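You operate a simulated robot arm through the tools that you are given. There is no shell and no other tool.

You are at the controls of a simulated two-armed robot. One attempt, no reset.

TASK
Rub the burr off the slotted brick, turn its thinner end to the aisle and dab it teal.
Fine: teal block for the burr; the brick stays on the wooden board; one dab on top; block and marker back. Set down upright: teal marker. What is to be rubbed or washed off counts as gone when no trace of it is left.

The check looks at the end state, three seconds after you hand in, the way a careful person would. Anything else that was tipped, shoved, dropped, spilled or broken makes it a failure.

THE ROBOT
Two 7-joint arms with three-finger grippers on one trunk, on a base that drives. Base frame: it is fixed to the floor where the robot stands at the start and does not move with it; the origin is under the middle of the robot, x ahead of it, y to its left, z up; the surface under the hand at the start is at about z = 0.86. Readings come in m, degrees, newtons and seconds.
The left shoulder is at the start at [0.03, 0.124, 1.108], the right one opposite. With the tool pointing down near the work surface each hand reaches from about 0.1 to 0.78 m from the robot's upright axis, wherever it stands, measured 20 degrees to its own side. Places, roughly: cream brick [1, 1.5, 1]; teal block (8x6x6 cm) [0.6, 0.1, 0.9]. Payload 2.2 kg a hand.
The TCP of each hand is the grasp point between the finger pads, 0.028 m short of the fingertips. In the tool frame z runs along the fingers and y along their closing line. The gripper opens to 0.102 m. The gripper's body begins 0.071 m behind the TCP.
Orientation is told as [roll, pitch, yaw] about the base's x, y, z axes, in that order, counted from this pose: with the fingers straight down and closing along the base's y, the tool's x points along the base's -x, its y along +y and its z along -z.

THE INTERFACE
- The arms move only by the tool send_rows. It takes "left_motion", "right_motion" or both (then of equal length, played together; a hand with none holds still); each is a list of rows, each a list of 6 numbers: the shift along the tool's x, y, z in units of 300 mm (1.0 is 300 mm), then the turn, a rotation vector about the tool's x, y, z in units of 120 degrees (1.0 is 120 degrees). In form: [[tx, ty, tz, wx, wy, wz], ...]. A call has 1 to 20 rows; each row is the pose to reach, as a shift and turn from the pose commanded when the call began, along the tool's axes at that moment. "left_jaw" and "right_jaw" are, for a hand that has rows, the finger opening in cm, from 0 to 10.2, set as the call begins (left out, the last holds). A call with a number of a shift or a turn outside -1 to 1 is refused whole. Rows are played at 5 a second. More than 0.05 m and 8.6 degrees between two rows, or a gripper value outside its range, and nothing of the call is played. Where a pose cannot be reached the arm comes as near as it can. A force on the tool above 40 N (or 10 N above the force at the start of the call, whichever is more), or a blocked arm, ends the call early, and 0.2 s more pass. Each finger halts on what it meets, pressing with about 41 N; the grip force reading is that of the motor and also rises with nothing between the fingers. The clock runs only during rows and for 0.2 s after the last one: add rows that repeat a pose to give the fingers time. It gives the time, the measured TCP pose, the force on the tool (base axes), the opening and the grip force at its end, in the units of the frame above (readings bear some noise), with the torque about the TCP (base axes, N m) and any sound that the robot's microphone picked up, and new pictures: "pictures" is both (left out), scene, wrist or none (wrist: the cameras of the hands that moved).
- Cameras (640 x 400 px; columns grow to the right, rows downward): "scene" is now at [0.0403, 0.0008, 1.813]; the picture's right is [0.02, -1.00, 0.00], its down [-0.84, -0.01, -0.54] and it looks along [0.54, 0.01, -0.84] (base axes); focal length 286 px, centre (320, 200). "left" rides on the left gripper at [0.072, 0.038, -0.086] in its tool frame; the picture's right is [-0.46, 0.89, 0.00], its down [-0.60, -0.32, -0.73] and it looks along [-0.65, -0.34, 0.68] (tool axes); focal length 256 px, centre (320, 200). "right" rides on the right gripper at [0.069, 0.044, -0.086] in its tool frame; the picture's right is [-0.53, 0.85, 0.00], its down [-0.58, -0.36, -0.73] and it looks along [-0.62, -0.39, 0.68] (tool axes); focal length 256 px, centre (320, 200). There is no depth. A picture from a camera that has moved, and an enlarged one, comes with that camera's place and axes in the base frame and with its lens.
- raise_lower(by): slides the trunk up (or, below 0, down) by that many m; the arms and the scene camera ride with it, the base frame stays. It gives what a move gives, with no picture.
- steer(legs): drives the robot by 1 to 6 legs, each [ahead, left, turn to the left] in m, m and degrees, along the robot's own axes; the way and the turn of a leg run together, so that a leg with both is an arc; at most 1.5 m and 180 degrees a leg. The arms and the cameras ride along, it lands a little off, and it stops where it bumps. It gives what a move gives, and a new picture of the scene camera.
- head_to(pan, tilt): turns the head with the scene camera to pan (to the left, within 143 degrees either way) and tilt (down, from -29 to 69), counted from straight ahead of the robot. It gives what a move gives, and a new picture of the scene camera.
- zoom(camera, box): a new picture of the part [left, top, right, bottom] of that camera's present view, enlarged. It takes no simulated time.
- hand_in(): hands the job in; it is judged then, once.

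Places have to be worked out from the pictures, the camera data and where the tool is seen. Open the grippers and draw the arms clear of the work before you hand the job in, unless the task says otherwise.

The tools are called as a command line: name --argument value ..., lists and objects as JSON in quotes. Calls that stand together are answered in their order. send_rows: Moves the arms, as the interface text tells. Its arguments: {"type":"object","properties":{"left_motion":{"type":"array"},"left_jaw":{"type":"number"},"right_motion":{"type":"array"},"right_jaw":{"type":"number"},"pictures":{"type":"string","enum":["both","scene","wrist","none"]}},"required":[]} The other tools are called the same way: raise_lower (by) slides the trunk up or down; steer (legs) drives the base; head_to (pan, tilt) turns the head that bears the scene camera; zoom (camera, box) takes an enlarged picture of a part of a camera's view; hand_in () hands the job in.

At the start:

```text
t: 0.0
left_ee_pos: [0.6074, 0.2316, 1.255]
left_orientation: [0.0, -0.1, 0.1]
left_wrist_force: [-0.5, 0.5, -0.5]
left_torque: [0.04, -0.05, -0.02]
left_gripper_width: 0.1024
left_grip_force: 0.0
right_ee_pos: [0.384, -0.1657, 1.253]
right_orientation: [0.0, 0.0, 0.0]
right_wrist_force: [0.0, 0.0, -0.3]
right_torque: [-0.02, -0.01, 0.0]
right_gripper_width: 0.1021
right_grip_force: 0.1
trunk travel left (down, up): [-0.35, 0.19]
robot x, y, heading: [-0.0003, -0.0004, -0.1]
head pan, tilt: [1.0, 57.1]
```

scene: 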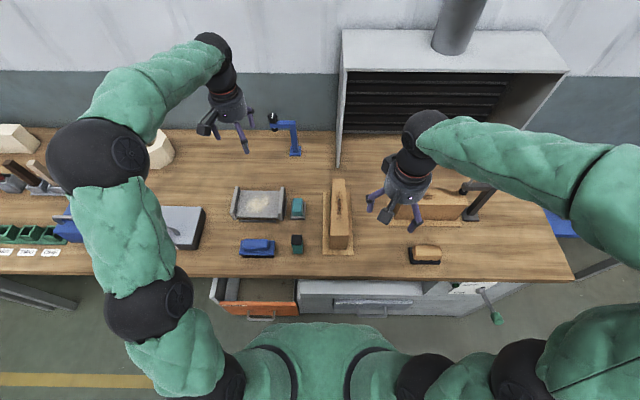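
right: 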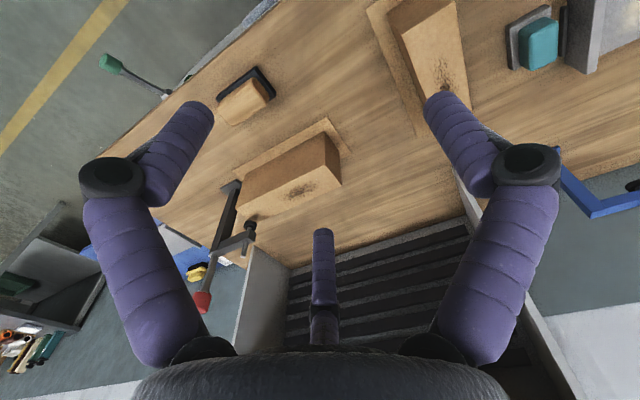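
left: 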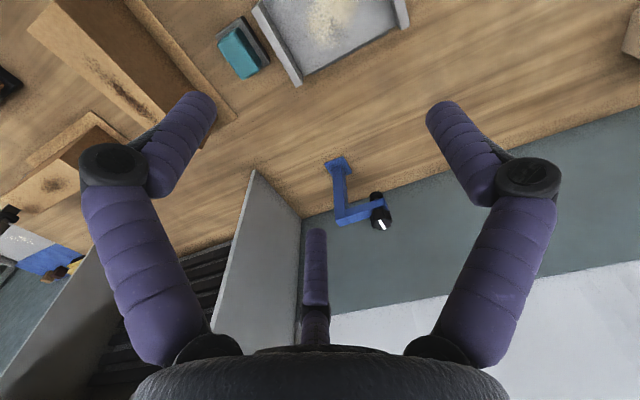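

The scene shows a bench with several wooden bricks, a tray and a teal block; I zoom in to identify the slotted brick, the teal block and the marker.

zoom --camera "scene" --box '[200, 150, 360, 270]'

zoom --camera "scene" --box '[320, 150, 520, 290]'

zoom --camera "scene" --box '[0, 110, 200, 280]'

zoom --camera "right" --box '[160, 0, 640, 300]'

zoom --camera "left" --box '[0, 0, 420, 260]'

```text
3.33 times, centred on (280, 210) of scene
camera zoom: at [0.0403, 0.0008, 1.813], right [0.02, -1.0, 0.0], down [-0.84, -0.01, -0.54], along [0.54, 0.01, -0.84], focal length 955 px, centre (453, 167)
```

zoom: 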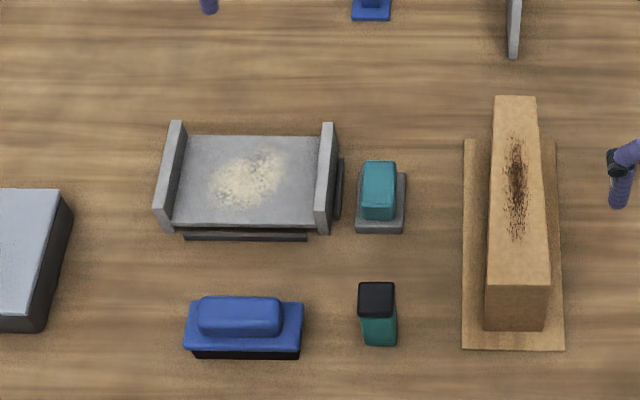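

```text
2.86 times, centred on (420, 220) of scene
camera zoom: at [0.0403, 0.0008, 1.813], right [0.02, -1.0, 0.0], down [-0.84, -0.01, -0.54], along [0.54, 0.01, -0.84], focal length 819 px, centre (34, 143)
```

zoom: 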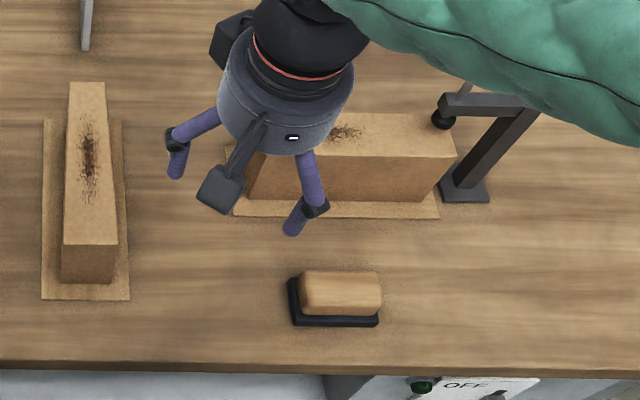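

```text
2.35 times, centred on (100, 195) of scene
camera zoom: at [0.0403, 0.0008, 1.813], right [0.02, -1.0, 0.0], down [-0.84, -0.01, -0.54], along [0.54, 0.01, -0.84], focal length 674 px, centre (838, 212)
```

zoom: 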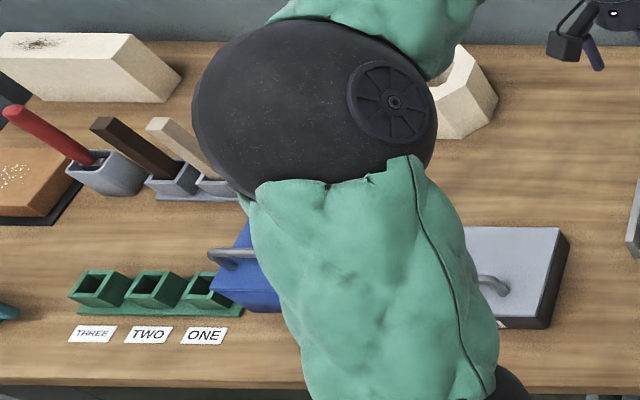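

```text
1.33 times, centred on (400, 150) of right
camera zoom: at [0.3147, -0.1222, 1.3399], right [0.53, 0.85, 0.0], down [0.58, -0.36, 0.73], along [0.62, -0.39, -0.68], focal length 341 px, centre (213, 267)
```

zoom: 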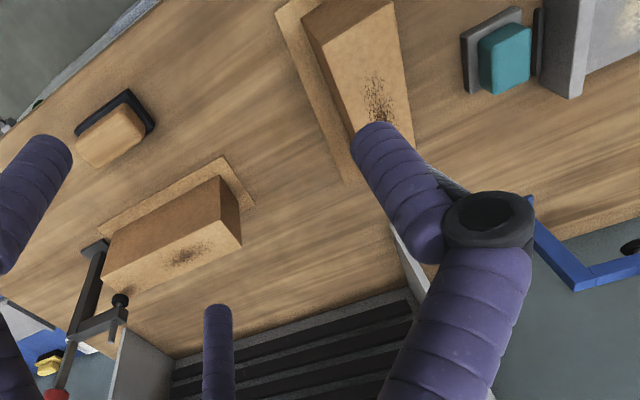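

```text
1.52 times, centred on (210, 130) of left
camera zoom: at [0.5348, 0.2695, 1.3419], right [0.46, 0.89, 0.0], down [0.6, -0.32, 0.73], along [0.65, -0.34, -0.68], focal length 390 px, centre (488, 307)
```

zoom: 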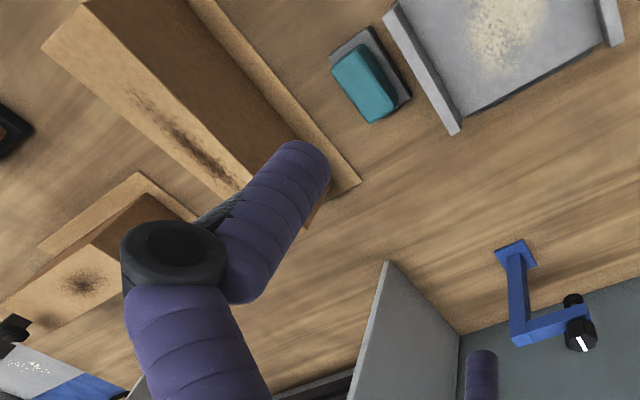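

The two wooden bricks lie on thin boards; I need to learn which one has a slot and where the aisle is, so I pan the head around.

head_to --pan 60 --tilt 30

head_to --pan -60 --tilt 30

head_to --pan -130 --tilt 25

head_to --pan 130 --tilt 25

head_to --pan 0 --tilt 20

```text
t: 1.3
left_ee_pos: [0.6068, 0.2329, 1.256]
left_orientation: [0.0, -0.2, 0.0]
left_wrist_force: [0.0, -0.8, -0.4]
left_torque: [-0.03, -0.02, 0.02]
left_gripper_width: 0.1022
left_grip_force: 0.0
right_ee_pos: [0.3836, -0.1653, 1.2535]
right_orientation: [0.0, -0.1, 0.0]
right_wrist_force: [-0.3, 0.6, 0.2]
right_torque: [0.04, 0.01, 0.02]
right_gripper_width: 0.102
right_grip_force: 0.0
trunk travel left (down, up): [-0.35, 0.19]
robot x, y, heading: [0.0005, 0.0002, 0.2]
head pan, tilt: [60.0, 30.0]
camera scene: at [0.0157, 0.0779, 1.8516], right [0.87, -0.5, 0.0], down [-0.25, -0.43, -0.87], along [0.43, 0.75, -0.5], focal length 286 px, centre (320, 200)
```

scene: 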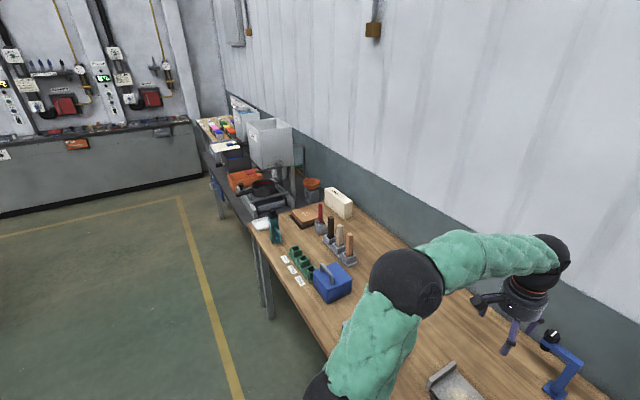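

```text
t: 3.3
left_ee_pos: [0.6068, 0.2331, 1.2557]
left_orientation: [0.0, -0.1, 0.0]
left_wrist_force: [-0.1, 0.2, -0.2]
left_torque: [-0.02, -0.01, 0.01]
left_gripper_width: 0.1019
left_grip_force: 0.0
right_ee_pos: [0.3845, -0.1653, 1.254]
right_orientation: [0.0, 0.0, 0.0]
right_wrist_force: [0.3, 0.4, 0.3]
right_torque: [0.0, 0.01, 0.0]
right_gripper_width: 0.102
right_grip_force: 0.0
trunk travel left (down, up): [-0.35, 0.19]
robot x, y, heading: [-0.0012, 0.0029, 0.0]
head pan, tilt: [-60.0, 30.0]
camera scene: at [0.0157, -0.0787, 1.8516], right [-0.87, -0.5, 0.0], down [-0.25, 0.43, -0.87], along [0.43, -0.75, -0.5], focal length 286 px, centre (320, 200)
```

scene: 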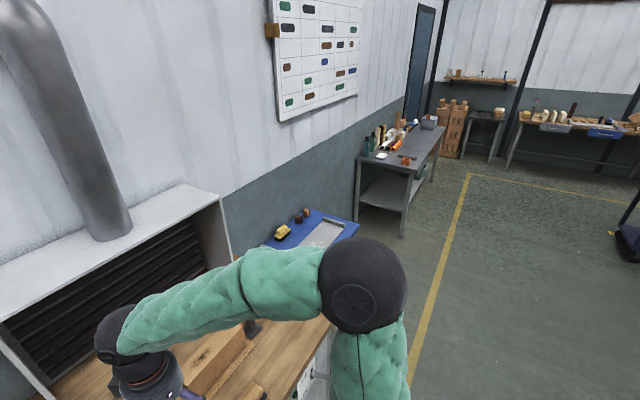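

```text
t: 4.7
left_ee_pos: [0.6065, 0.2328, 1.2558]
left_orientation: [0.0, -0.2, 0.0]
left_wrist_force: [-1.0, 0.3, -0.4]
left_torque: [0.01, 0.0, 0.0]
left_gripper_width: 0.1021
left_grip_force: 0.1
right_ee_pos: [0.3845, -0.1653, 1.2529]
right_orientation: [0.0, 0.0, 0.0]
right_wrist_force: [-0.1, -0.3, -0.1]
right_torque: [0.0, -0.03, 0.0]
right_gripper_width: 0.102
right_grip_force: 0.0
trunk travel left (down, up): [-0.35, 0.19]
robot x, y, heading: [-0.0008, -0.0012, -0.3]
head pan, tilt: [-130.0, 25.0]
camera scene: at [-0.0887, -0.071, 1.8596], right [-0.77, 0.64, 0.0], down [0.27, 0.32, -0.91], along [-0.58, -0.69, -0.42], focal length 286 px, centre (320, 200)
```

scene: 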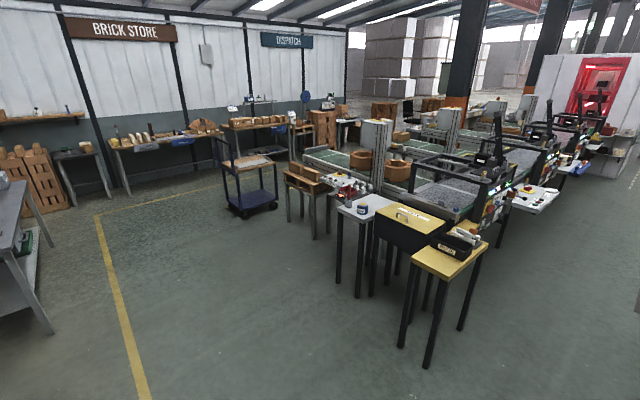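

```text
t: 8.3
left_ee_pos: [0.6066, 0.2331, 1.2554]
left_orientation: [0.0, -0.1, 0.1]
left_wrist_force: [-0.5, 0.2, 0.4]
left_torque: [-0.03, 0.02, -0.01]
left_gripper_width: 0.1019
left_grip_force: 0.1
right_ee_pos: [0.3833, -0.1653, 1.2533]
right_orientation: [0.0, -0.1, 0.0]
right_wrist_force: [-0.4, 0.0, 0.4]
right_torque: [-0.03, -0.07, 0.0]
right_gripper_width: 0.1021
right_grip_force: 0.1
trunk travel left (down, up): [-0.35, 0.19]
robot x, y, heading: [-0.0033, -0.0003, 0.1]
head pan, tilt: [130.0, 25.0]
camera scene: at [-0.0888, 0.0702, 1.8596], right [0.77, 0.64, 0.0], down [0.27, -0.32, -0.91], along [-0.58, 0.69, -0.42], focal length 286 px, centre (320, 200)
```

scene: 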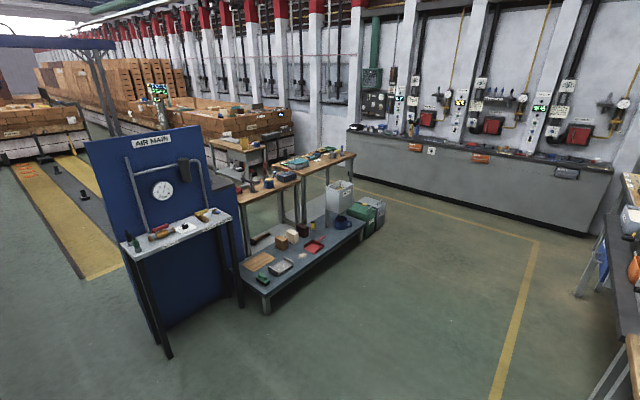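

```text
t: 10.4
left_ee_pos: [0.6067, 0.233, 1.2555]
left_orientation: [0.1, -0.1, 0.1]
left_wrist_force: [-1.3, 0.5, -0.2]
left_torque: [0.02, 0.03, -0.02]
left_gripper_width: 0.102
left_grip_force: 0.2
right_ee_pos: [0.3836, -0.1658, 1.2529]
right_orientation: [0.0, 0.0, 0.0]
right_wrist_force: [-0.3, 0.1, -0.4]
right_torque: [0.0, -0.02, 0.0]
right_gripper_width: 0.1019
right_grip_force: 0.0
trunk travel left (down, up): [-0.35, 0.19]
robot x, y, heading: [0.0006, -0.0004, -0.1]
head pan, tilt: [0.0, 20.0]
camera scene: at [0.0636, -0.0003, 1.8677], right [0.0, -1.0, 0.0], down [-0.34, 0.0, -0.94], along [0.94, 0.0, -0.34], focal length 286 px, centre (320, 200)
```

scene: 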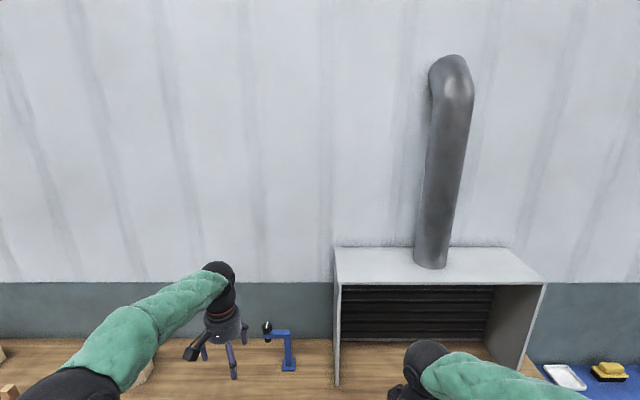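

The aisle is the floor on the robot's side (-x), marked with the yellow line. Now I look closely at all bricks, including the cream ones.

head_to --pan 50 --tilt 30

zoom --camera "scene" --box '[120, 160, 400, 335]'

head_to --pan 0 --tilt 55

zoom --camera "scene" --box '[310, 150, 500, 270]'

zoom --camera "scene" --box '[310, 150, 390, 250]'

```text
t: 11.6
left_ee_pos: [0.6065, 0.2326, 1.2559]
left_orientation: [0.0, -0.1, 0.0]
left_wrist_force: [1.3, -0.8, 0.3]
left_torque: [-0.02, 0.01, 0.0]
left_gripper_width: 0.1022
left_grip_force: 0.1
right_ee_pos: [0.3837, -0.165, 1.2523]
right_orientation: [0.0, 0.0, 0.0]
right_wrist_force: [0.0, -0.6, 0.9]
right_torque: [0.01, 0.02, 0.0]
right_gripper_width: 0.102
right_grip_force: 0.1
trunk travel left (down, up): [-0.35, 0.19]
robot x, y, heading: [0.0021, 0.0, 0.3]
head pan, tilt: [50.0, 30.0]
camera scene: at [0.0287, 0.0688, 1.8517], right [0.77, -0.64, 0.0], down [-0.32, -0.38, -0.87], along [0.56, 0.66, -0.5], focal length 286 px, centre (320, 200)
```

scene: 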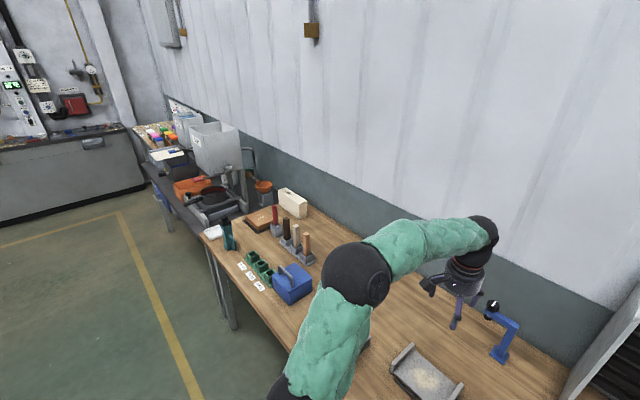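

```text
2.29 times, centred on (260, 248) of scene
camera zoom: at [0.0287, 0.0688, 1.8517], right [0.77, -0.64, 0.0], down [-0.32, -0.38, -0.87], along [0.56, 0.66, -0.5], focal length 655 px, centre (457, 91)
```

zoom: 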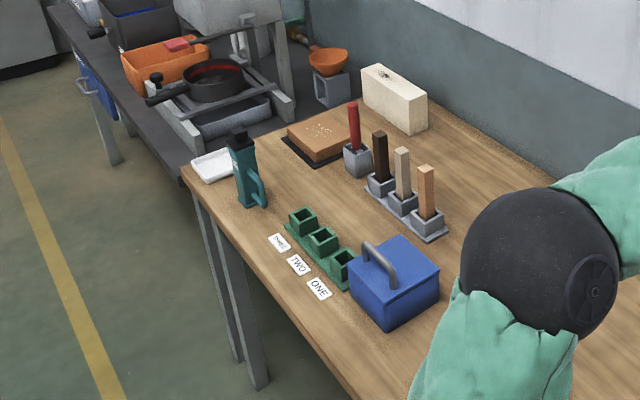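

```text
t: 12.8
left_ee_pos: [0.6063, 0.2317, 1.2539]
left_orientation: [0.0, 0.0, 0.0]
left_wrist_force: [0.1, -0.2, -0.2]
left_torque: [0.01, -0.02, 0.02]
left_gripper_width: 0.1018
left_grip_force: 0.0
right_ee_pos: [0.3835, -0.1658, 1.2517]
right_orientation: [0.1, 0.1, 0.0]
right_wrist_force: [-0.8, 0.3, -0.2]
right_torque: [-0.01, 0.03, 0.01]
right_gripper_width: 0.1021
right_grip_force: 0.1
trunk travel left (down, up): [-0.35, 0.19]
robot x, y, heading: [-0.001, 0.0009, 0.0]
head pan, tilt: [0.0, 55.0]
camera scene: at [0.0426, -0.0003, 1.8156], right [0.0, -1.0, 0.0], down [-0.82, 0.0, -0.57], along [0.57, 0.0, -0.82], focal length 286 px, centre (320, 200)
```

scene: 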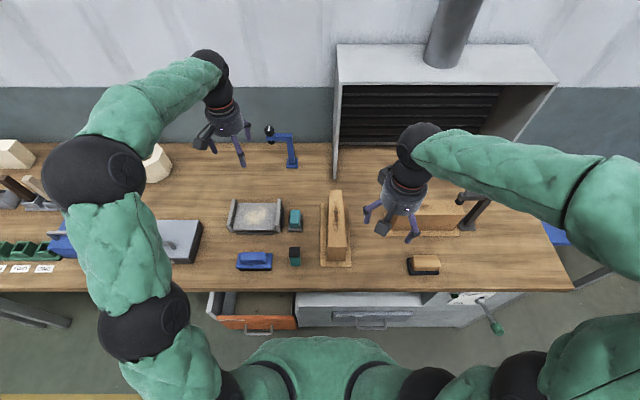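

```text
3.33 times, centred on (405, 210) of scene
camera zoom: at [0.0426, -0.0003, 1.8156], right [0.0, -1.0, 0.0], down [-0.82, 0.0, -0.57], along [0.57, 0.0, -0.82], focal length 955 px, centre (37, 167)
```

zoom: 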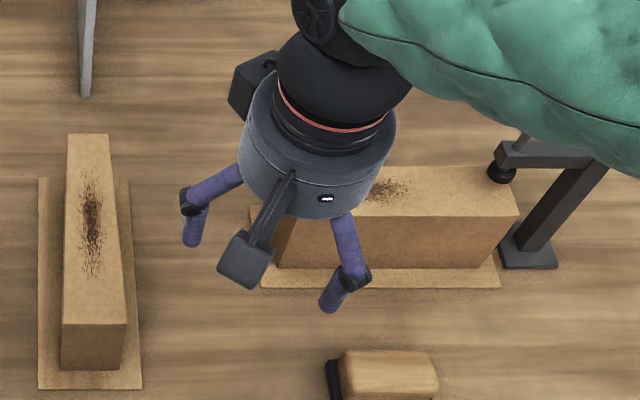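

```text
4.00 times, centred on (350, 200) of scene
camera zoom: at [0.0426, -0.0003, 1.8156], right [0.0, -1.0, 0.0], down [-0.82, 0.0, -0.57], along [0.57, 0.0, -0.82], focal length 1146 px, centre (200, 200)
```

zoom: 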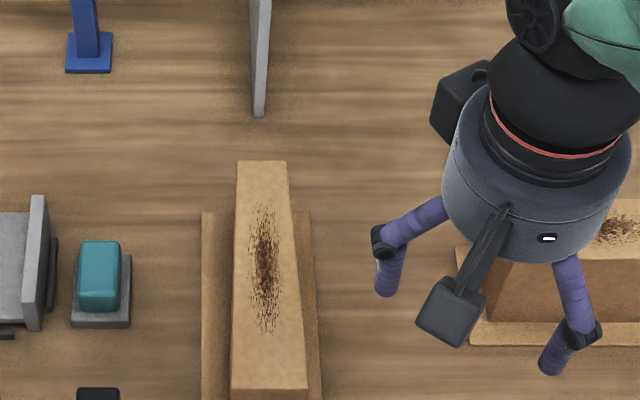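

Arms hide parts of the bench. I swing the right hand to the right and back and bring the left hand nearer the middle to look at the bricks.

send_rows --right_motion '[[0.05, -0.15, 0, 0, 0, 0], [0.1, -0.3, 0, 0, 0, 0], [0.15, -0.45, 0, 0, 0, 0], [0.2, -0.6, 0, 0, 0, 0], [0.25, -0.75, 0, 0, 0, 0]]' --left_motion '[[0.08, -0.12, 0, 0, 0, 0], [0.16, -0.24, 0, 0, 0, 0], [0.24, -0.36, 0, 0, 0, 0], [0.32, -0.48, 0, 0, 0, 0], [0.4, -0.6, 0, 0, 0, 0]]'

```text
t: 14.0
left_ee_pos: [0.4858, 0.0512, 1.2545]
left_orientation: [0.0, -0.1, 0.1]
left_wrist_force: [-0.7, -0.8, 0.4]
left_torque: [0.04, -0.03, -0.04]
left_gripper_width: 0.1022
left_grip_force: 0.0
right_ee_pos: [0.3097, -0.3913, 1.2558]
right_orientation: [0.1, 0.0, 0.0]
right_wrist_force: [-0.2, -1.1, -1.0]
right_torque: [0.03, -0.04, -0.01]
right_gripper_width: 0.1021
right_grip_force: 0.2
trunk travel left (down, up): [-0.35, 0.19]
robot x, y, heading: [-0.0014, 0.0038, -0.2]
head pan, tilt: [0.0, 55.0]
camera scene: at [0.0411, -0.0022, 1.8156], right [0.0, -1.0, 0.0], down [-0.82, 0.0, -0.57], along [0.57, 0.0, -0.82], focal length 286 px, centre (320, 200)
camera right: at [0.2395, -0.3466, 1.3409], right [0.53, 0.85, 0.0], down [0.58, -0.37, 0.73], along [0.62, -0.39, -0.68], focal length 256 px, centre (320, 200)
camera left: at [0.4138, 0.0881, 1.3406], right [0.46, 0.89, 0.0], down [0.6, -0.32, 0.73], along [0.65, -0.34, -0.68], focal length 256 px, centre (320, 200)
```

scene: 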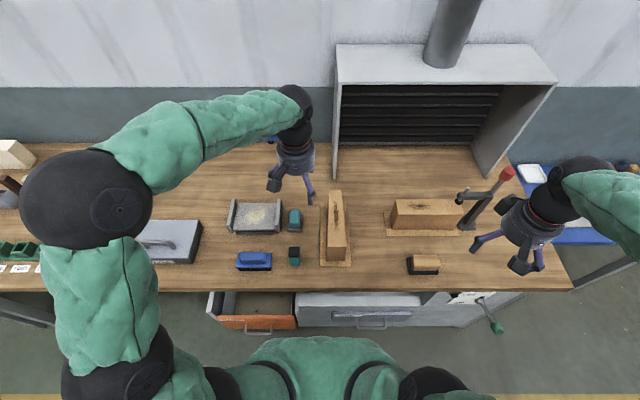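
right: 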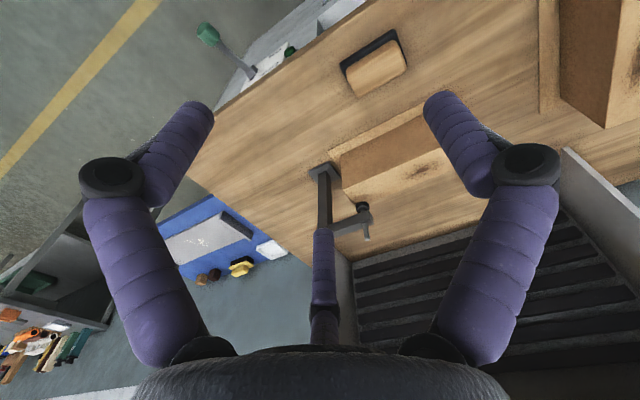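
left: 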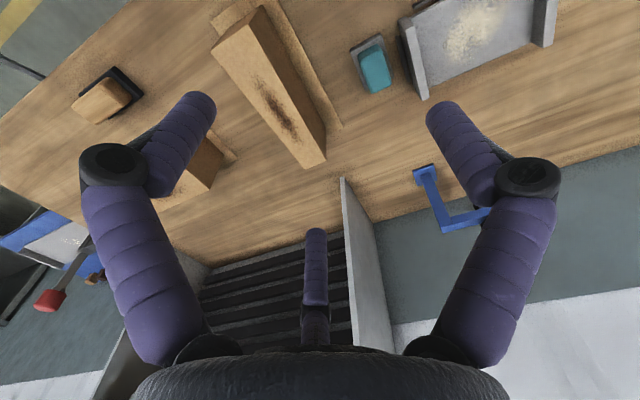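

Both bricks are now clearer; I zoom in on each to look for a slot.

zoom --camera "scene" --box '[380, 175, 480, 245]'

zoom --camera "scene" --box '[280, 180, 370, 275]'

zoom --camera "left" --box '[180, 0, 400, 180]'

zoom --camera "right" --box '[310, 60, 640, 240]'

```text
5.71 times, centred on (430, 210) of scene
camera zoom: at [0.0411, -0.0022, 1.8156], right [0.0, -1.0, 0.0], down [-0.82, 0.0, -0.57], along [0.57, 0.0, -0.82], focal length 1637 px, centre (-309, 143)
```

zoom: 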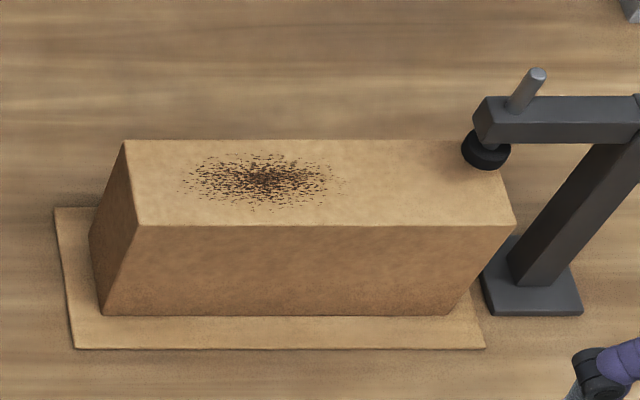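

```text
4.21 times, centred on (325, 228) of scene
camera zoom: at [0.0411, -0.0022, 1.8156], right [0.0, -1.0, 0.0], down [-0.82, 0.0, -0.57], along [0.57, 0.0, -0.82], focal length 1206 px, centre (299, 84)
```

zoom: 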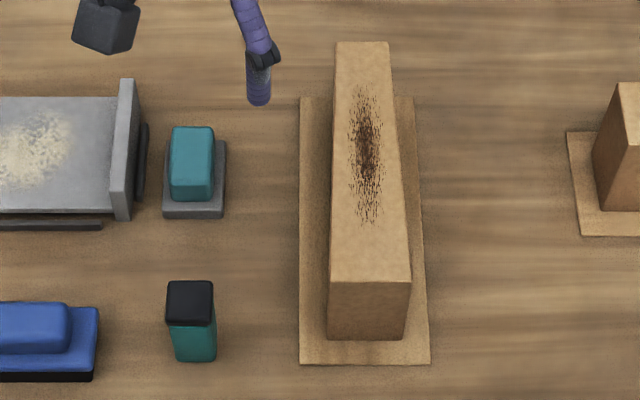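

```text
2.22 times, centred on (290, 90) of left
camera zoom: at [0.4138, 0.0881, 1.3406], right [0.46, 0.89, 0.0], down [0.6, -0.32, 0.73], along [0.65, -0.34, -0.68], focal length 569 px, centre (387, 444)
```

zoom: 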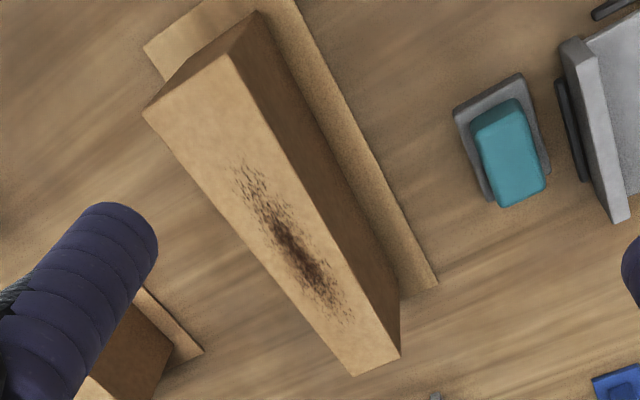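

```text
1.94 times, centred on (475, 150) of right
camera zoom: at [0.2395, -0.3466, 1.3409], right [0.53, 0.85, 0.0], down [0.58, -0.37, 0.73], along [0.62, -0.39, -0.68], focal length 496 px, centre (19, 297)
```

zoom: 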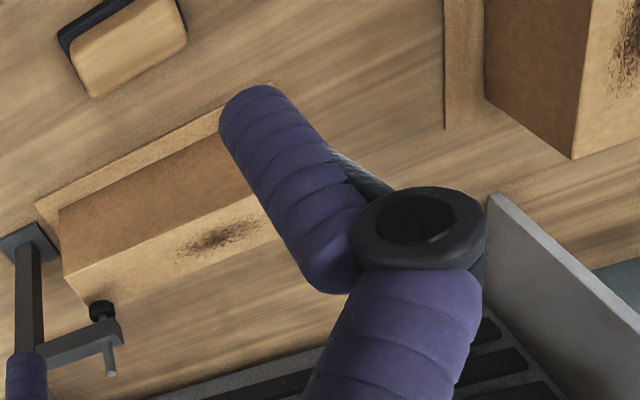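

No slot is visible yet; I look left at the cream bricks, now that the left arm has moved.

head_to --pan 40 --tilt 40

zoom --camera "scene" --box '[60, 100, 380, 300]'

```text
t: 15.1
left_ee_pos: [0.487, 0.0531, 1.2524]
left_orientation: [0.0, -0.1, 0.0]
left_wrist_force: [-0.7, -0.4, -0.6]
left_torque: [-0.04, -0.02, -0.03]
left_gripper_width: 0.1021
left_grip_force: 0.1
right_ee_pos: [0.3101, -0.3874, 1.2543]
right_orientation: [0.0, 0.0, 0.0]
right_wrist_force: [0.2, 0.9, -0.3]
right_torque: [0.01, 0.01, 0.03]
right_gripper_width: 0.1018
right_grip_force: 0.2
trunk travel left (down, up): [-0.35, 0.19]
robot x, y, heading: [0.0006, -0.0005, 0.2]
head pan, tilt: [40.0, 40.0]
camera scene: at [0.0356, 0.0542, 1.8363], right [0.64, -0.77, 0.0], down [-0.49, -0.41, -0.77], along [0.59, 0.49, -0.64], focal length 286 px, centre (320, 200)
```

scene: 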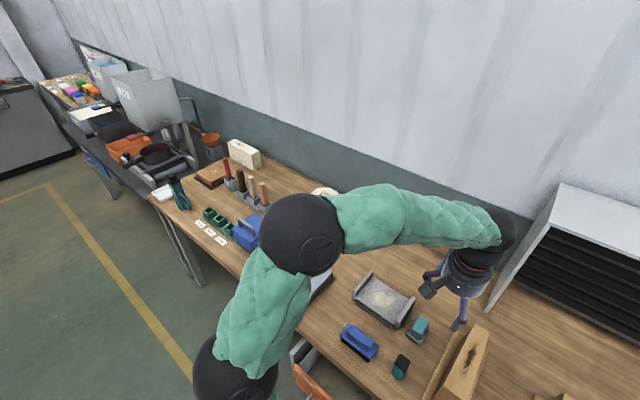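

```text
2.00 times, centred on (220, 200) of scene
camera zoom: at [0.0356, 0.0542, 1.8363], right [0.64, -0.77, 0.0], down [-0.49, -0.41, -0.77], along [0.59, 0.49, -0.64], focal length 573 px, centre (520, 200)
```

zoom: 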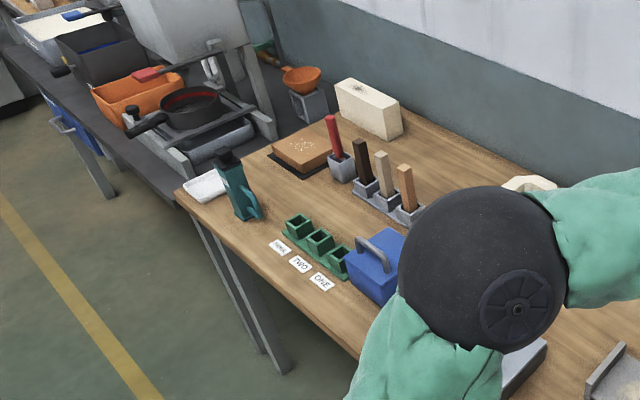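

I turn the left hand to look leftwards, to see the second cream brick hidden behind the elbow.

send_rows --left_motion '[[-0.02, 0.08, 0, 0, 0, -0.07], [-0.04, 0.16, 0, 0, 0, -0.14], [-0.06, 0.24, 0, 0, 0, -0.21], [-0.08, 0.32, 0, 0, 0, -0.28], [-0.1, 0.4, 0, 0, 0, -0.35], [-0.12, 0.48, 0, 0, 0, -0.42], [-0.14, 0.56, 0, 0, 0, -0.49], [-0.16, 0.64, 0, 0, 0, -0.56], [-0.18, 0.72, 0, 0, 0, -0.63], [-0.2, 0.8, 0, 0, 0, -0.7], [-0.2, 0.83, 0, 0, 0, -0.75]]' --pictures "wrist"

zoom --camera "scene" --box '[60, 100, 380, 300]'

```text
t: 17.5
left_ee_pos: [0.5484, 0.3023, 1.2569]
left_orientation: [-0.1, 0.0, 90.2]
left_wrist_force: [-0.8, -0.4, -1.3]
left_torque: [0.01, -0.01, -0.01]
left_gripper_width: 0.1018
left_grip_force: 0.1
right_ee_pos: [0.309, -0.3887, 1.2545]
right_orientation: [0.1, 0.0, 0.1]
right_wrist_force: [-0.5, -0.7, -0.2]
right_torque: [-0.02, 0.02, -0.01]
right_gripper_width: 0.1021
right_grip_force: 0.0
trunk travel left (down, up): [-0.35, 0.19]
robot x, y, heading: [-0.0001, -0.0004, -0.1]
head pan, tilt: [40.0, 40.0]
camera left: at [0.5105, 0.2282, 1.3433], right [-0.89, 0.46, 0.0], down [0.31, 0.6, 0.73], along [0.34, 0.65, -0.68], focal length 256 px, centre (320, 200)
```

left: 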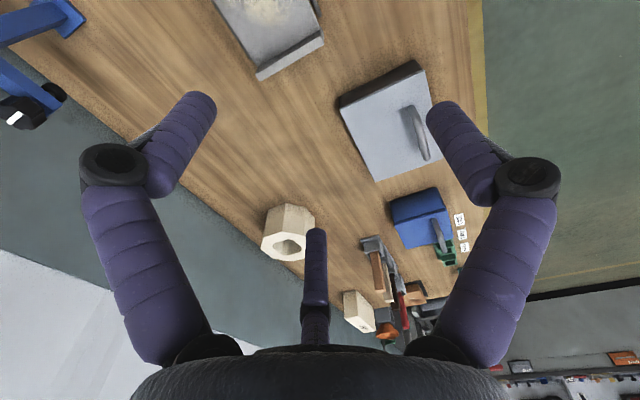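

```text
2.00 times, centred on (220, 200) of scene
camera zoom: at [0.0351, 0.0542, 1.8363], right [0.64, -0.77, 0.0], down [-0.49, -0.41, -0.77], along [0.59, 0.49, -0.64], focal length 573 px, centre (520, 200)
```

zoom: 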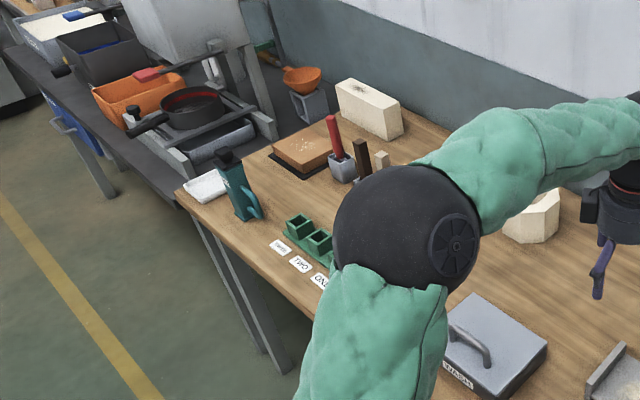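

The second cream item is a hollow block on no board, so the slotted one must be one of the two on boards, with the slot on a side I haven't seen. I send the left hand beyond brick 1, turned to look back at its far end.

send_rows --left_motion '[[0.04, -0.04, 0.01, 0, 0, -0.066], [0.08, -0.08, 0.03, 0, 0, -0.132], [0.12, -0.12, 0.04, 0, 0, -0.198], [0.16, -0.16, 0.06, 0, 0, -0.264], [0.2, -0.2, 0.08, 0, 0, -0.33], [0.24, -0.25, 0.1, 0, 0, -0.396], [0.28, -0.3, 0.11, 0, 0, -0.462], [0.32, -0.34, 0.13, 0, 0, -0.528], [0.36, -0.39, 0.14, 0, 0, -0.594], [0.4, -0.44, 0.16, 0, 0, -0.66], [0.44, -0.48, 0.17, 0, 0, -0.726], [0.48, -0.52, 0.18, 0, 0, -0.792], [0.51, -0.55, 0.19, 0, 0, -0.858], [0.533, -0.573, 0.19, 0, 0, -0.92]]' --pictures "wrist"

```text
t: 20.5
left_ee_pos: [0.7128, 0.2263, 1.2245]
left_orientation: [0.0, -1.9, 177.0]
left_wrist_force: [0.7, 0.6, 1.1]
left_torque: [-0.01, -0.02, -0.01]
left_gripper_width: 0.1018
left_grip_force: 0.1
left hand out of reach, approached as far as the arm can: row 10, 11, 12, 13, 14
right_ee_pos: [0.308, -0.3885, 1.2548]
right_orientation: [0.0, 0.0, -0.1]
right_wrist_force: [-0.4, 0.6, 0.4]
right_torque: [0.0, -0.01, -0.01]
right_gripper_width: 0.102
right_grip_force: 0.0
trunk travel left (down, up): [-0.35, 0.19]
robot x, y, heading: [0.0013, 0.0012, 0.1]
head pan, tilt: [40.0, 40.0]
camera left: at [0.7871, 0.1837, 1.3078], right [-0.51, -0.86, 0.02], down [-0.56, 0.35, 0.75], along [-0.65, 0.38, -0.66], focal length 256 px, centre (320, 200)
```

left: 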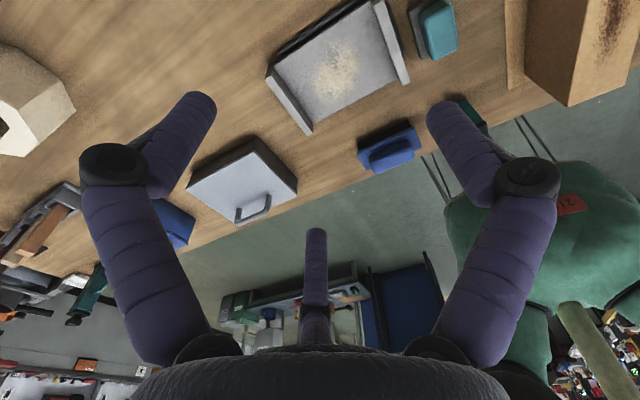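

The left wrist stops near 177° yaw; the right camera mirrored this way will look back at both bricks' far sides. I bring the right hand forward, turning it clockwise.

send_rows --right_motion '[[-0.067, 0.05, 0.01, 0, 0, 0.063], [-0.133, 0.1, 0.03, 0, 0, 0.125], [-0.2, 0.15, 0.04, 0, 0, 0.188], [-0.267, 0.2, 0.06, 0, 0, 0.25], [-0.333, 0.25, 0.07, 0, 0, 0.313], [-0.4, 0.3, 0.08, 0, 0, 0.375], [-0.467, 0.35, 0.1, 0, 0, 0.438], [-0.533, 0.4, 0.11, 0, 0, 0.5], [-0.6, 0.45, 0.13, 0, 0, 0.563], [-0.667, 0.5, 0.14, 0, 0, 0.625], [-0.733, 0.57, 0.16, 0, 0, 0.688], [-0.8, 0.63, 0.17, 0, 0, 0.75]]' --pictures "wrist"

```text
t: 23.1
left_ee_pos: [0.7156, 0.2257, 1.2219]
left_orientation: [0.0, -2.1, 177.1]
left_wrist_force: [-0.1, 0.6, 0.4]
left_torque: [-0.01, -0.02, 0.02]
left_gripper_width: 0.1019
left_grip_force: 0.1
right_ee_pos: [0.5492, -0.2007, 1.2023]
right_orientation: [-0.2, 0.0, -90.1]
right_wrist_force: [-0.3, -0.1, -0.5]
right_torque: [0.01, 0.01, 0.01]
right_gripper_width: 0.1022
right_grip_force: 0.1
trunk travel left (down, up): [-0.35, 0.19]
robot x, y, heading: [-0.0004, 0.0001, -0.1]
head pan, tilt: [40.0, 40.0]
camera right: at [0.5937, -0.1316, 1.2886], right [0.84, -0.54, 0.0], down [-0.37, -0.58, 0.73], along [-0.39, -0.62, -0.68], focal length 256 px, centre (320, 200)
```

right: 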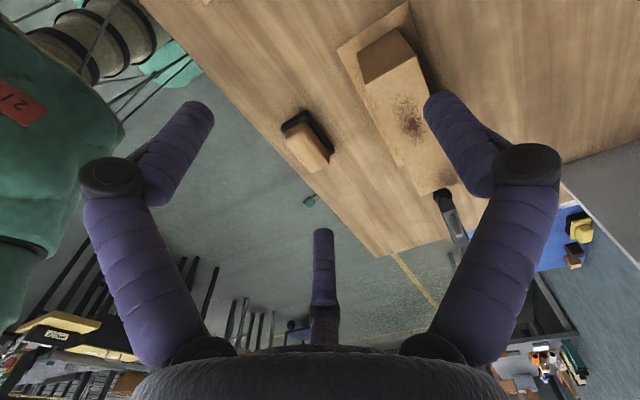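

Brick 2 looks untapered while brick 1 is clearly tapered; I keep turning the right hand to see brick 1's far end from the rear right.

send_rows --right_motion '[[0, 0.04, 0.01, 0, 0, 0.067], [0, 0.08, 0.03, 0, 0, 0.133], [0, 0.13, 0.05, 0, 0, 0.2], [0, 0.17, 0.07, 0, 0, 0.267], [0, 0.21, 0.08, 0, 0, 0.333], [0, 0.26, 0.1, 0, 0, 0.4], [0, 0.3, 0.12, 0, 0, 0.467], [0, 0.35, 0.13, 0, 0, 0.533], [0, 0.4, 0.15, 0, 0, 0.6], [0, 0.433, 0.17, 0, 0, 0.667]]' --pictures "wrist"

```text
t: 25.5
left_ee_pos: [0.714, 0.2253, 1.2235]
left_orientation: [0.0, -2.0, 176.9]
left_wrist_force: [0.5, -0.4, -0.6]
left_torque: [0.01, 0.01, 0.0]
left_gripper_width: 0.1021
left_grip_force: 0.1
right_ee_pos: [0.6472, -0.1874, 1.1095]
right_orientation: [-1.6, -7.3, -167.0]
right_wrist_force: [-0.2, 0.3, -0.8]
right_torque: [0.01, -0.05, -0.01]
right_gripper_width: 0.102
right_grip_force: 0.0
trunk travel left (down, up): [-0.35, 0.19]
robot x, y, heading: [-0.0011, 0.0002, 0.0]
head pan, tilt: [40.0, 40.0]
stopped in row 10 (right hand): the arm was blocked; the commanded pose is now the measured one
camera right: at [0.7349, -0.2161, 1.1845], right [-0.33, -0.94, 0.04], down [-0.54, 0.23, 0.81], along [-0.77, 0.24, -0.59], focal length 256 px, centre (320, 200)
```

right: 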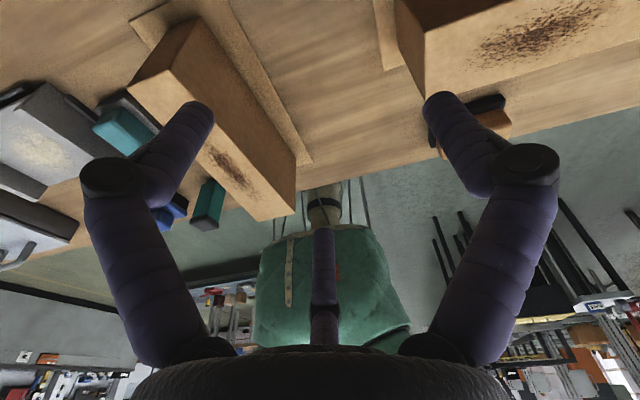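

The arm stopped short but the view shows brick 1's far end and brick 2's rear side; I zoom in on both.

zoom --camera "right" --box '[80, 0, 340, 230]'

zoom --camera "right" --box '[360, 0, 640, 180]'

head_to --pan 0 --tilt 45

```text
1.74 times, centred on (210, 115) of right
camera zoom: at [0.7349, -0.2161, 1.1845], right [-0.33, -0.94, 0.04], down [-0.54, 0.23, 0.81], along [-0.77, 0.24, -0.59], focal length 445 px, centre (511, 348)
```

zoom: 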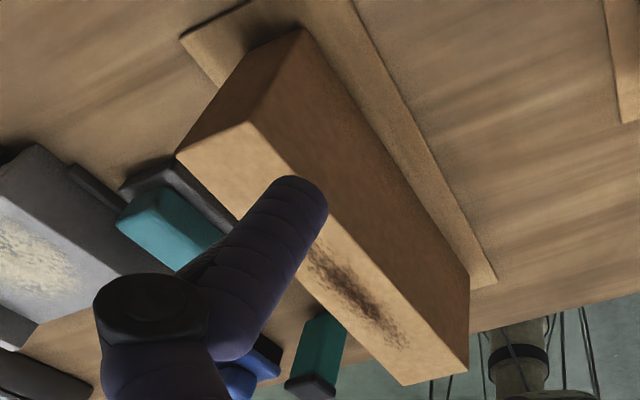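

```text
2.22 times, centred on (500, 90) of right
camera zoom: at [0.7349, -0.2161, 1.1845], right [-0.33, -0.94, 0.04], down [-0.54, 0.23, 0.81], along [-0.77, 0.24, -0.59], focal length 569 px, centre (-80, 444)
```

zoom: 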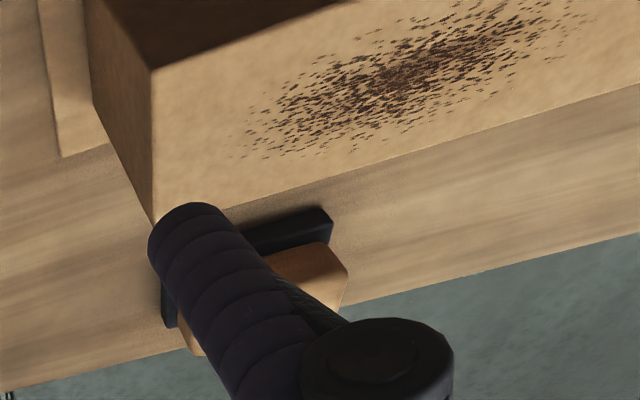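

```text
t: 26.5
left_ee_pos: [0.7153, 0.2252, 1.2221]
left_orientation: [-0.1, -2.1, 176.8]
left_wrist_force: [-0.2, 0.1, -1.3]
left_torque: [0.0, 0.03, 0.01]
left_gripper_width: 0.1021
left_grip_force: 0.1
right_ee_pos: [0.6511, -0.1896, 1.112]
right_orientation: [-1.4, -6.8, -167.1]
right_wrist_force: [0.2, -0.9, -0.4]
right_torque: [0.01, -0.03, -0.01]
right_gripper_width: 0.1019
right_grip_force: 0.0
trunk travel left (down, up): [-0.35, 0.19]
robot x, y, heading: [0.0018, 0.0008, 0.0]
head pan, tilt: [0.0, 45.0]
camera scene: at [0.0516, -0.0003, 1.829], right [0.0, -1.0, 0.0], down [-0.71, 0.0, -0.71], along [0.71, 0.0, -0.71], focal length 286 px, centre (320, 200)
```

scene: 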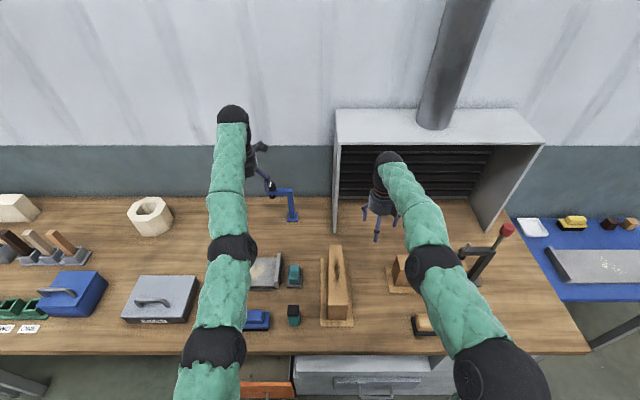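

Brick 1 shows no slot on its visible faces; brick 2's rear side is dark. I slide the right hand to the right (above brick 2) for a better look at its rear side and ends.

send_rows --right_motion '[[-0.02, 0.08, -0.05, 0, 0, 0], [-0.04, 0.17, -0.1, 0, 0, 0], [-0.06, 0.25, -0.12, 0, 0, 0], [-0.08, 0.34, -0.12, 0, 0, 0], [-0.1, 0.42, -0.12, 0, 0, 0]]' --pictures "wrist"

zoom --camera "right" --box '[160, 0, 480, 200]'

```text
t: 27.7
left_ee_pos: [0.7144, 0.2256, 1.2225]
left_orientation: [0.0, -2.1, 177.0]
left_wrist_force: [-0.2, -0.1, 1.0]
left_torque: [0.02, 0.0, 0.05]
left_gripper_width: 0.1021
left_grip_force: 0.0
right_ee_pos: [0.6521, -0.3205, 1.1479]
right_orientation: [-1.3, -6.8, -167.1]
right_wrist_force: [0.8, -0.4, -1.3]
right_torque: [0.01, -0.02, 0.02]
right_gripper_width: 0.1019
right_grip_force: 0.1
trunk travel left (down, up): [-0.35, 0.19]
robot x, y, heading: [-0.0039, 0.0018, 0.2]
head pan, tilt: [0.0, 45.0]
camera right: at [0.739, -0.3478, 1.2248], right [-0.33, -0.94, 0.04], down [-0.55, 0.23, 0.8], along [-0.77, 0.24, -0.59], focal length 256 px, centre (320, 200)
```

right: 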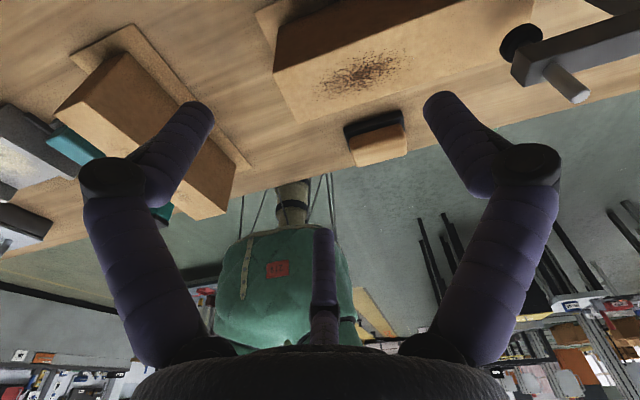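

```text
2.00 times, centred on (320, 100) of right
camera zoom: at [0.739, -0.3478, 1.2248], right [-0.33, -0.94, 0.04], down [-0.55, 0.23, 0.8], along [-0.77, 0.24, -0.59], focal length 512 px, centre (320, 400)
```

zoom: 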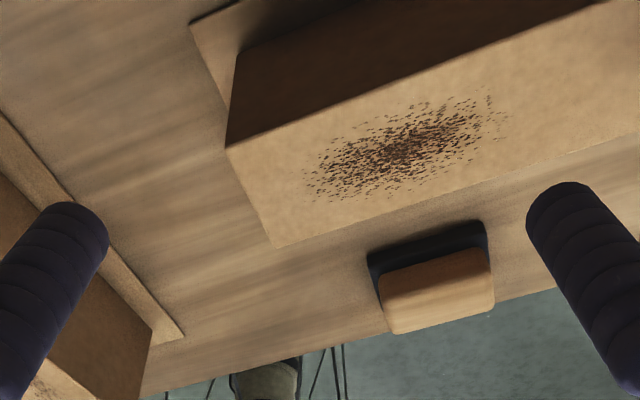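

No slot on brick 2's rear either. I zoom tightly on brick 1's top and end with the scene camera, and move the left hand back to view brick 1 closely from the left.

zoom --camera "scene" --box '[315, 240, 360, 330]'

zoom --camera "right" --box '[40, 20, 250, 230]'

send_rows --left_motion '[[-0.06, 0, 0.01, 0, 0, 0.07], [-0.12, 0, 0.02, 0, 0, 0.14], [-0.18, 0, 0.03, 0, 0, 0.21], [-0.24, 0, 0.04, 0, 0, 0.28], [-0.3, 0, 0.05, 0, 0, 0.35], [-0.36, 0, 0.06, 0, 0, 0.42], [-0.42, 0, 0.07, 0, 0, 0.49], [-0.48, 0, 0.08, 0, 0, 0.56], [-0.54, 0, 0.1, 0, 0, 0.63], [-0.6, 0, 0.12, 0, 0, 0.7], [-0.66, 0, 0.14, 0, 0, 0.77], [-0.72, 0, 0.16, 0, 0, 0.84], [-0.78, 0, 0.18, 0, 0, 0.91], [-0.84, 0, 0.2, 0, 0, 0.98]]' --pictures "none"

send_rows --left_motion '[[0, 0, 0.04, 0, 0, 0.07], [0, 0, 0.08, 0, 0, 0.14], [0, 0, 0.12, 0, 0, 0.21], [0, 0, 0.16, 0, 0, 0.28], [0, 0, 0.2, 0, 0, 0.35], [0, 0, 0.2, 0, 0, 0.42], [0, 0, 0.2, 0, 0, 0.49]]' --pictures "both"

```text
4.44 times, centred on (338, 285) of scene
camera zoom: at [0.0516, -0.0013, 1.829], right [0.0, -1.0, 0.0], down [-0.71, 0.0, -0.71], along [0.71, 0.0, -0.71], focal length 1273 px, centre (242, -178)
```

zoom: 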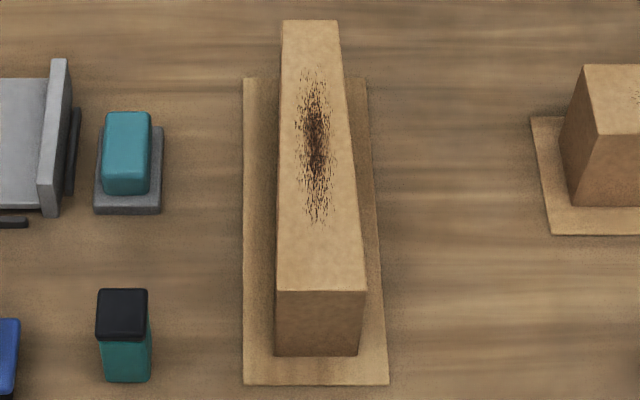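

```text
1.90 times, centred on (145, 125) of right
camera zoom: at [0.739, -0.3478, 1.2248], right [-0.33, -0.94, 0.04], down [-0.55, 0.23, 0.8], along [-0.77, 0.24, -0.59], focal length 488 px, centre (653, 343)
```

zoom: 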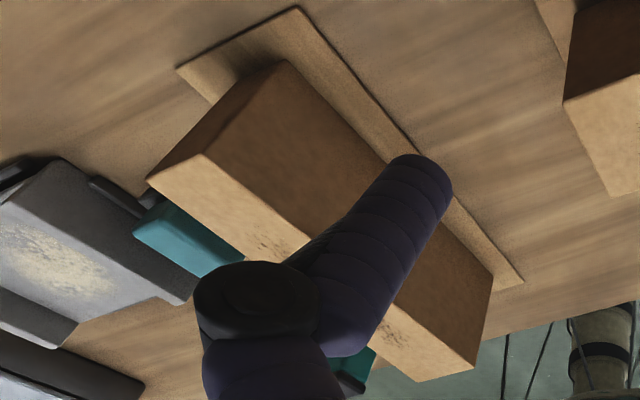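

```text
t: 30.7
left_ee_pos: [0.6779, 0.1651, 1.1166]
left_orientation: [14.3, -0.1, 80.8]
left_wrist_force: [-0.5, -0.8, 0.8]
left_torque: [0.0, -0.05, -0.03]
left_gripper_width: 0.1019
left_grip_force: 0.0
left hand out of reach, approached as far as the arm can: row 1, 2, 3, 4, 5, 6, 7, 8, 9, 10, 11, 12, 13, 14
right_ee_pos: [0.6501, -0.3185, 1.1498]
right_orientation: [-1.3, -6.6, -167.1]
right_wrist_force: [0.5, 0.4, -0.1]
right_torque: [0.02, -0.04, -0.02]
right_gripper_width: 0.1021
right_grip_force: 0.0
trunk travel left (down, up): [-0.35, 0.19]
robot x, y, heading: [0.0001, 0.0006, 0.1]
head pan, tilt: [0.0, 45.0]
```

```text
t: 32.3
left_ee_pos: [0.6992, 0.1579, 1.0458]
left_orientation: [9.5, 11.7, 25.9]
left_wrist_force: [4.3, 4.4, 9.1]
left_torque: [-0.43, 0.1, 0.12]
left_gripper_width: 0.1011
left_grip_force: 0.1
left hand out of reach, approached as far as the arm can: row 1, 2, 3, 4, 5, 6, 7
right_ee_pos: [0.6564, -0.3191, 1.1454]
right_orientation: [-1.5, -7.0, -167.1]
right_wrist_force: [1.8, -1.2, -1.4]
right_torque: [0.08, 0.16, 0.01]
right_gripper_width: 0.102
right_grip_force: 0.1
trunk travel left (down, up): [-0.35, 0.19]
robot x, y, heading: [0.0008, -0.0019, -0.0]
head pan, tilt: [0.0, 45.0]
camera scene: at [0.0578, -0.0018, 1.8285], right [0.0, -1.0, 0.0], down [-0.71, 0.0, -0.7], along [0.7, 0.0, -0.71], focal length 286 px, centre (320, 200)
camera left: at [0.6424, 0.1568, 1.1507], right [0.05, 1.0, 0.05], down [0.84, -0.07, 0.53], along [0.53, 0.01, -0.85], focal length 256 px, centre (320, 200)
```

scene: 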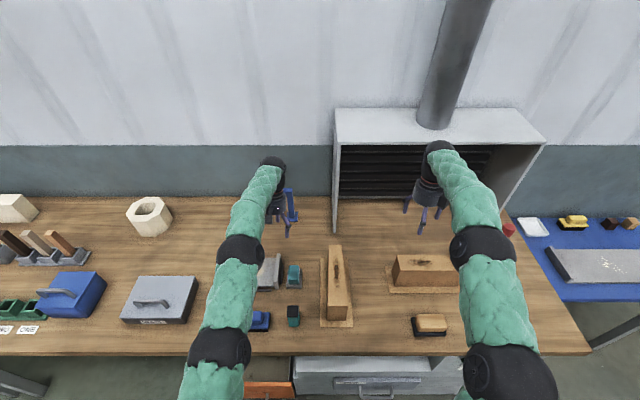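
left: 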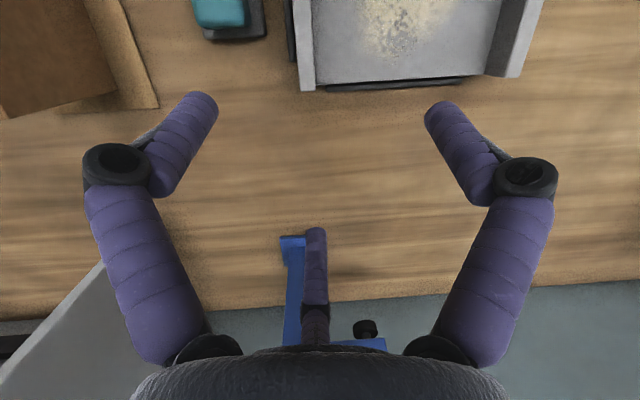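

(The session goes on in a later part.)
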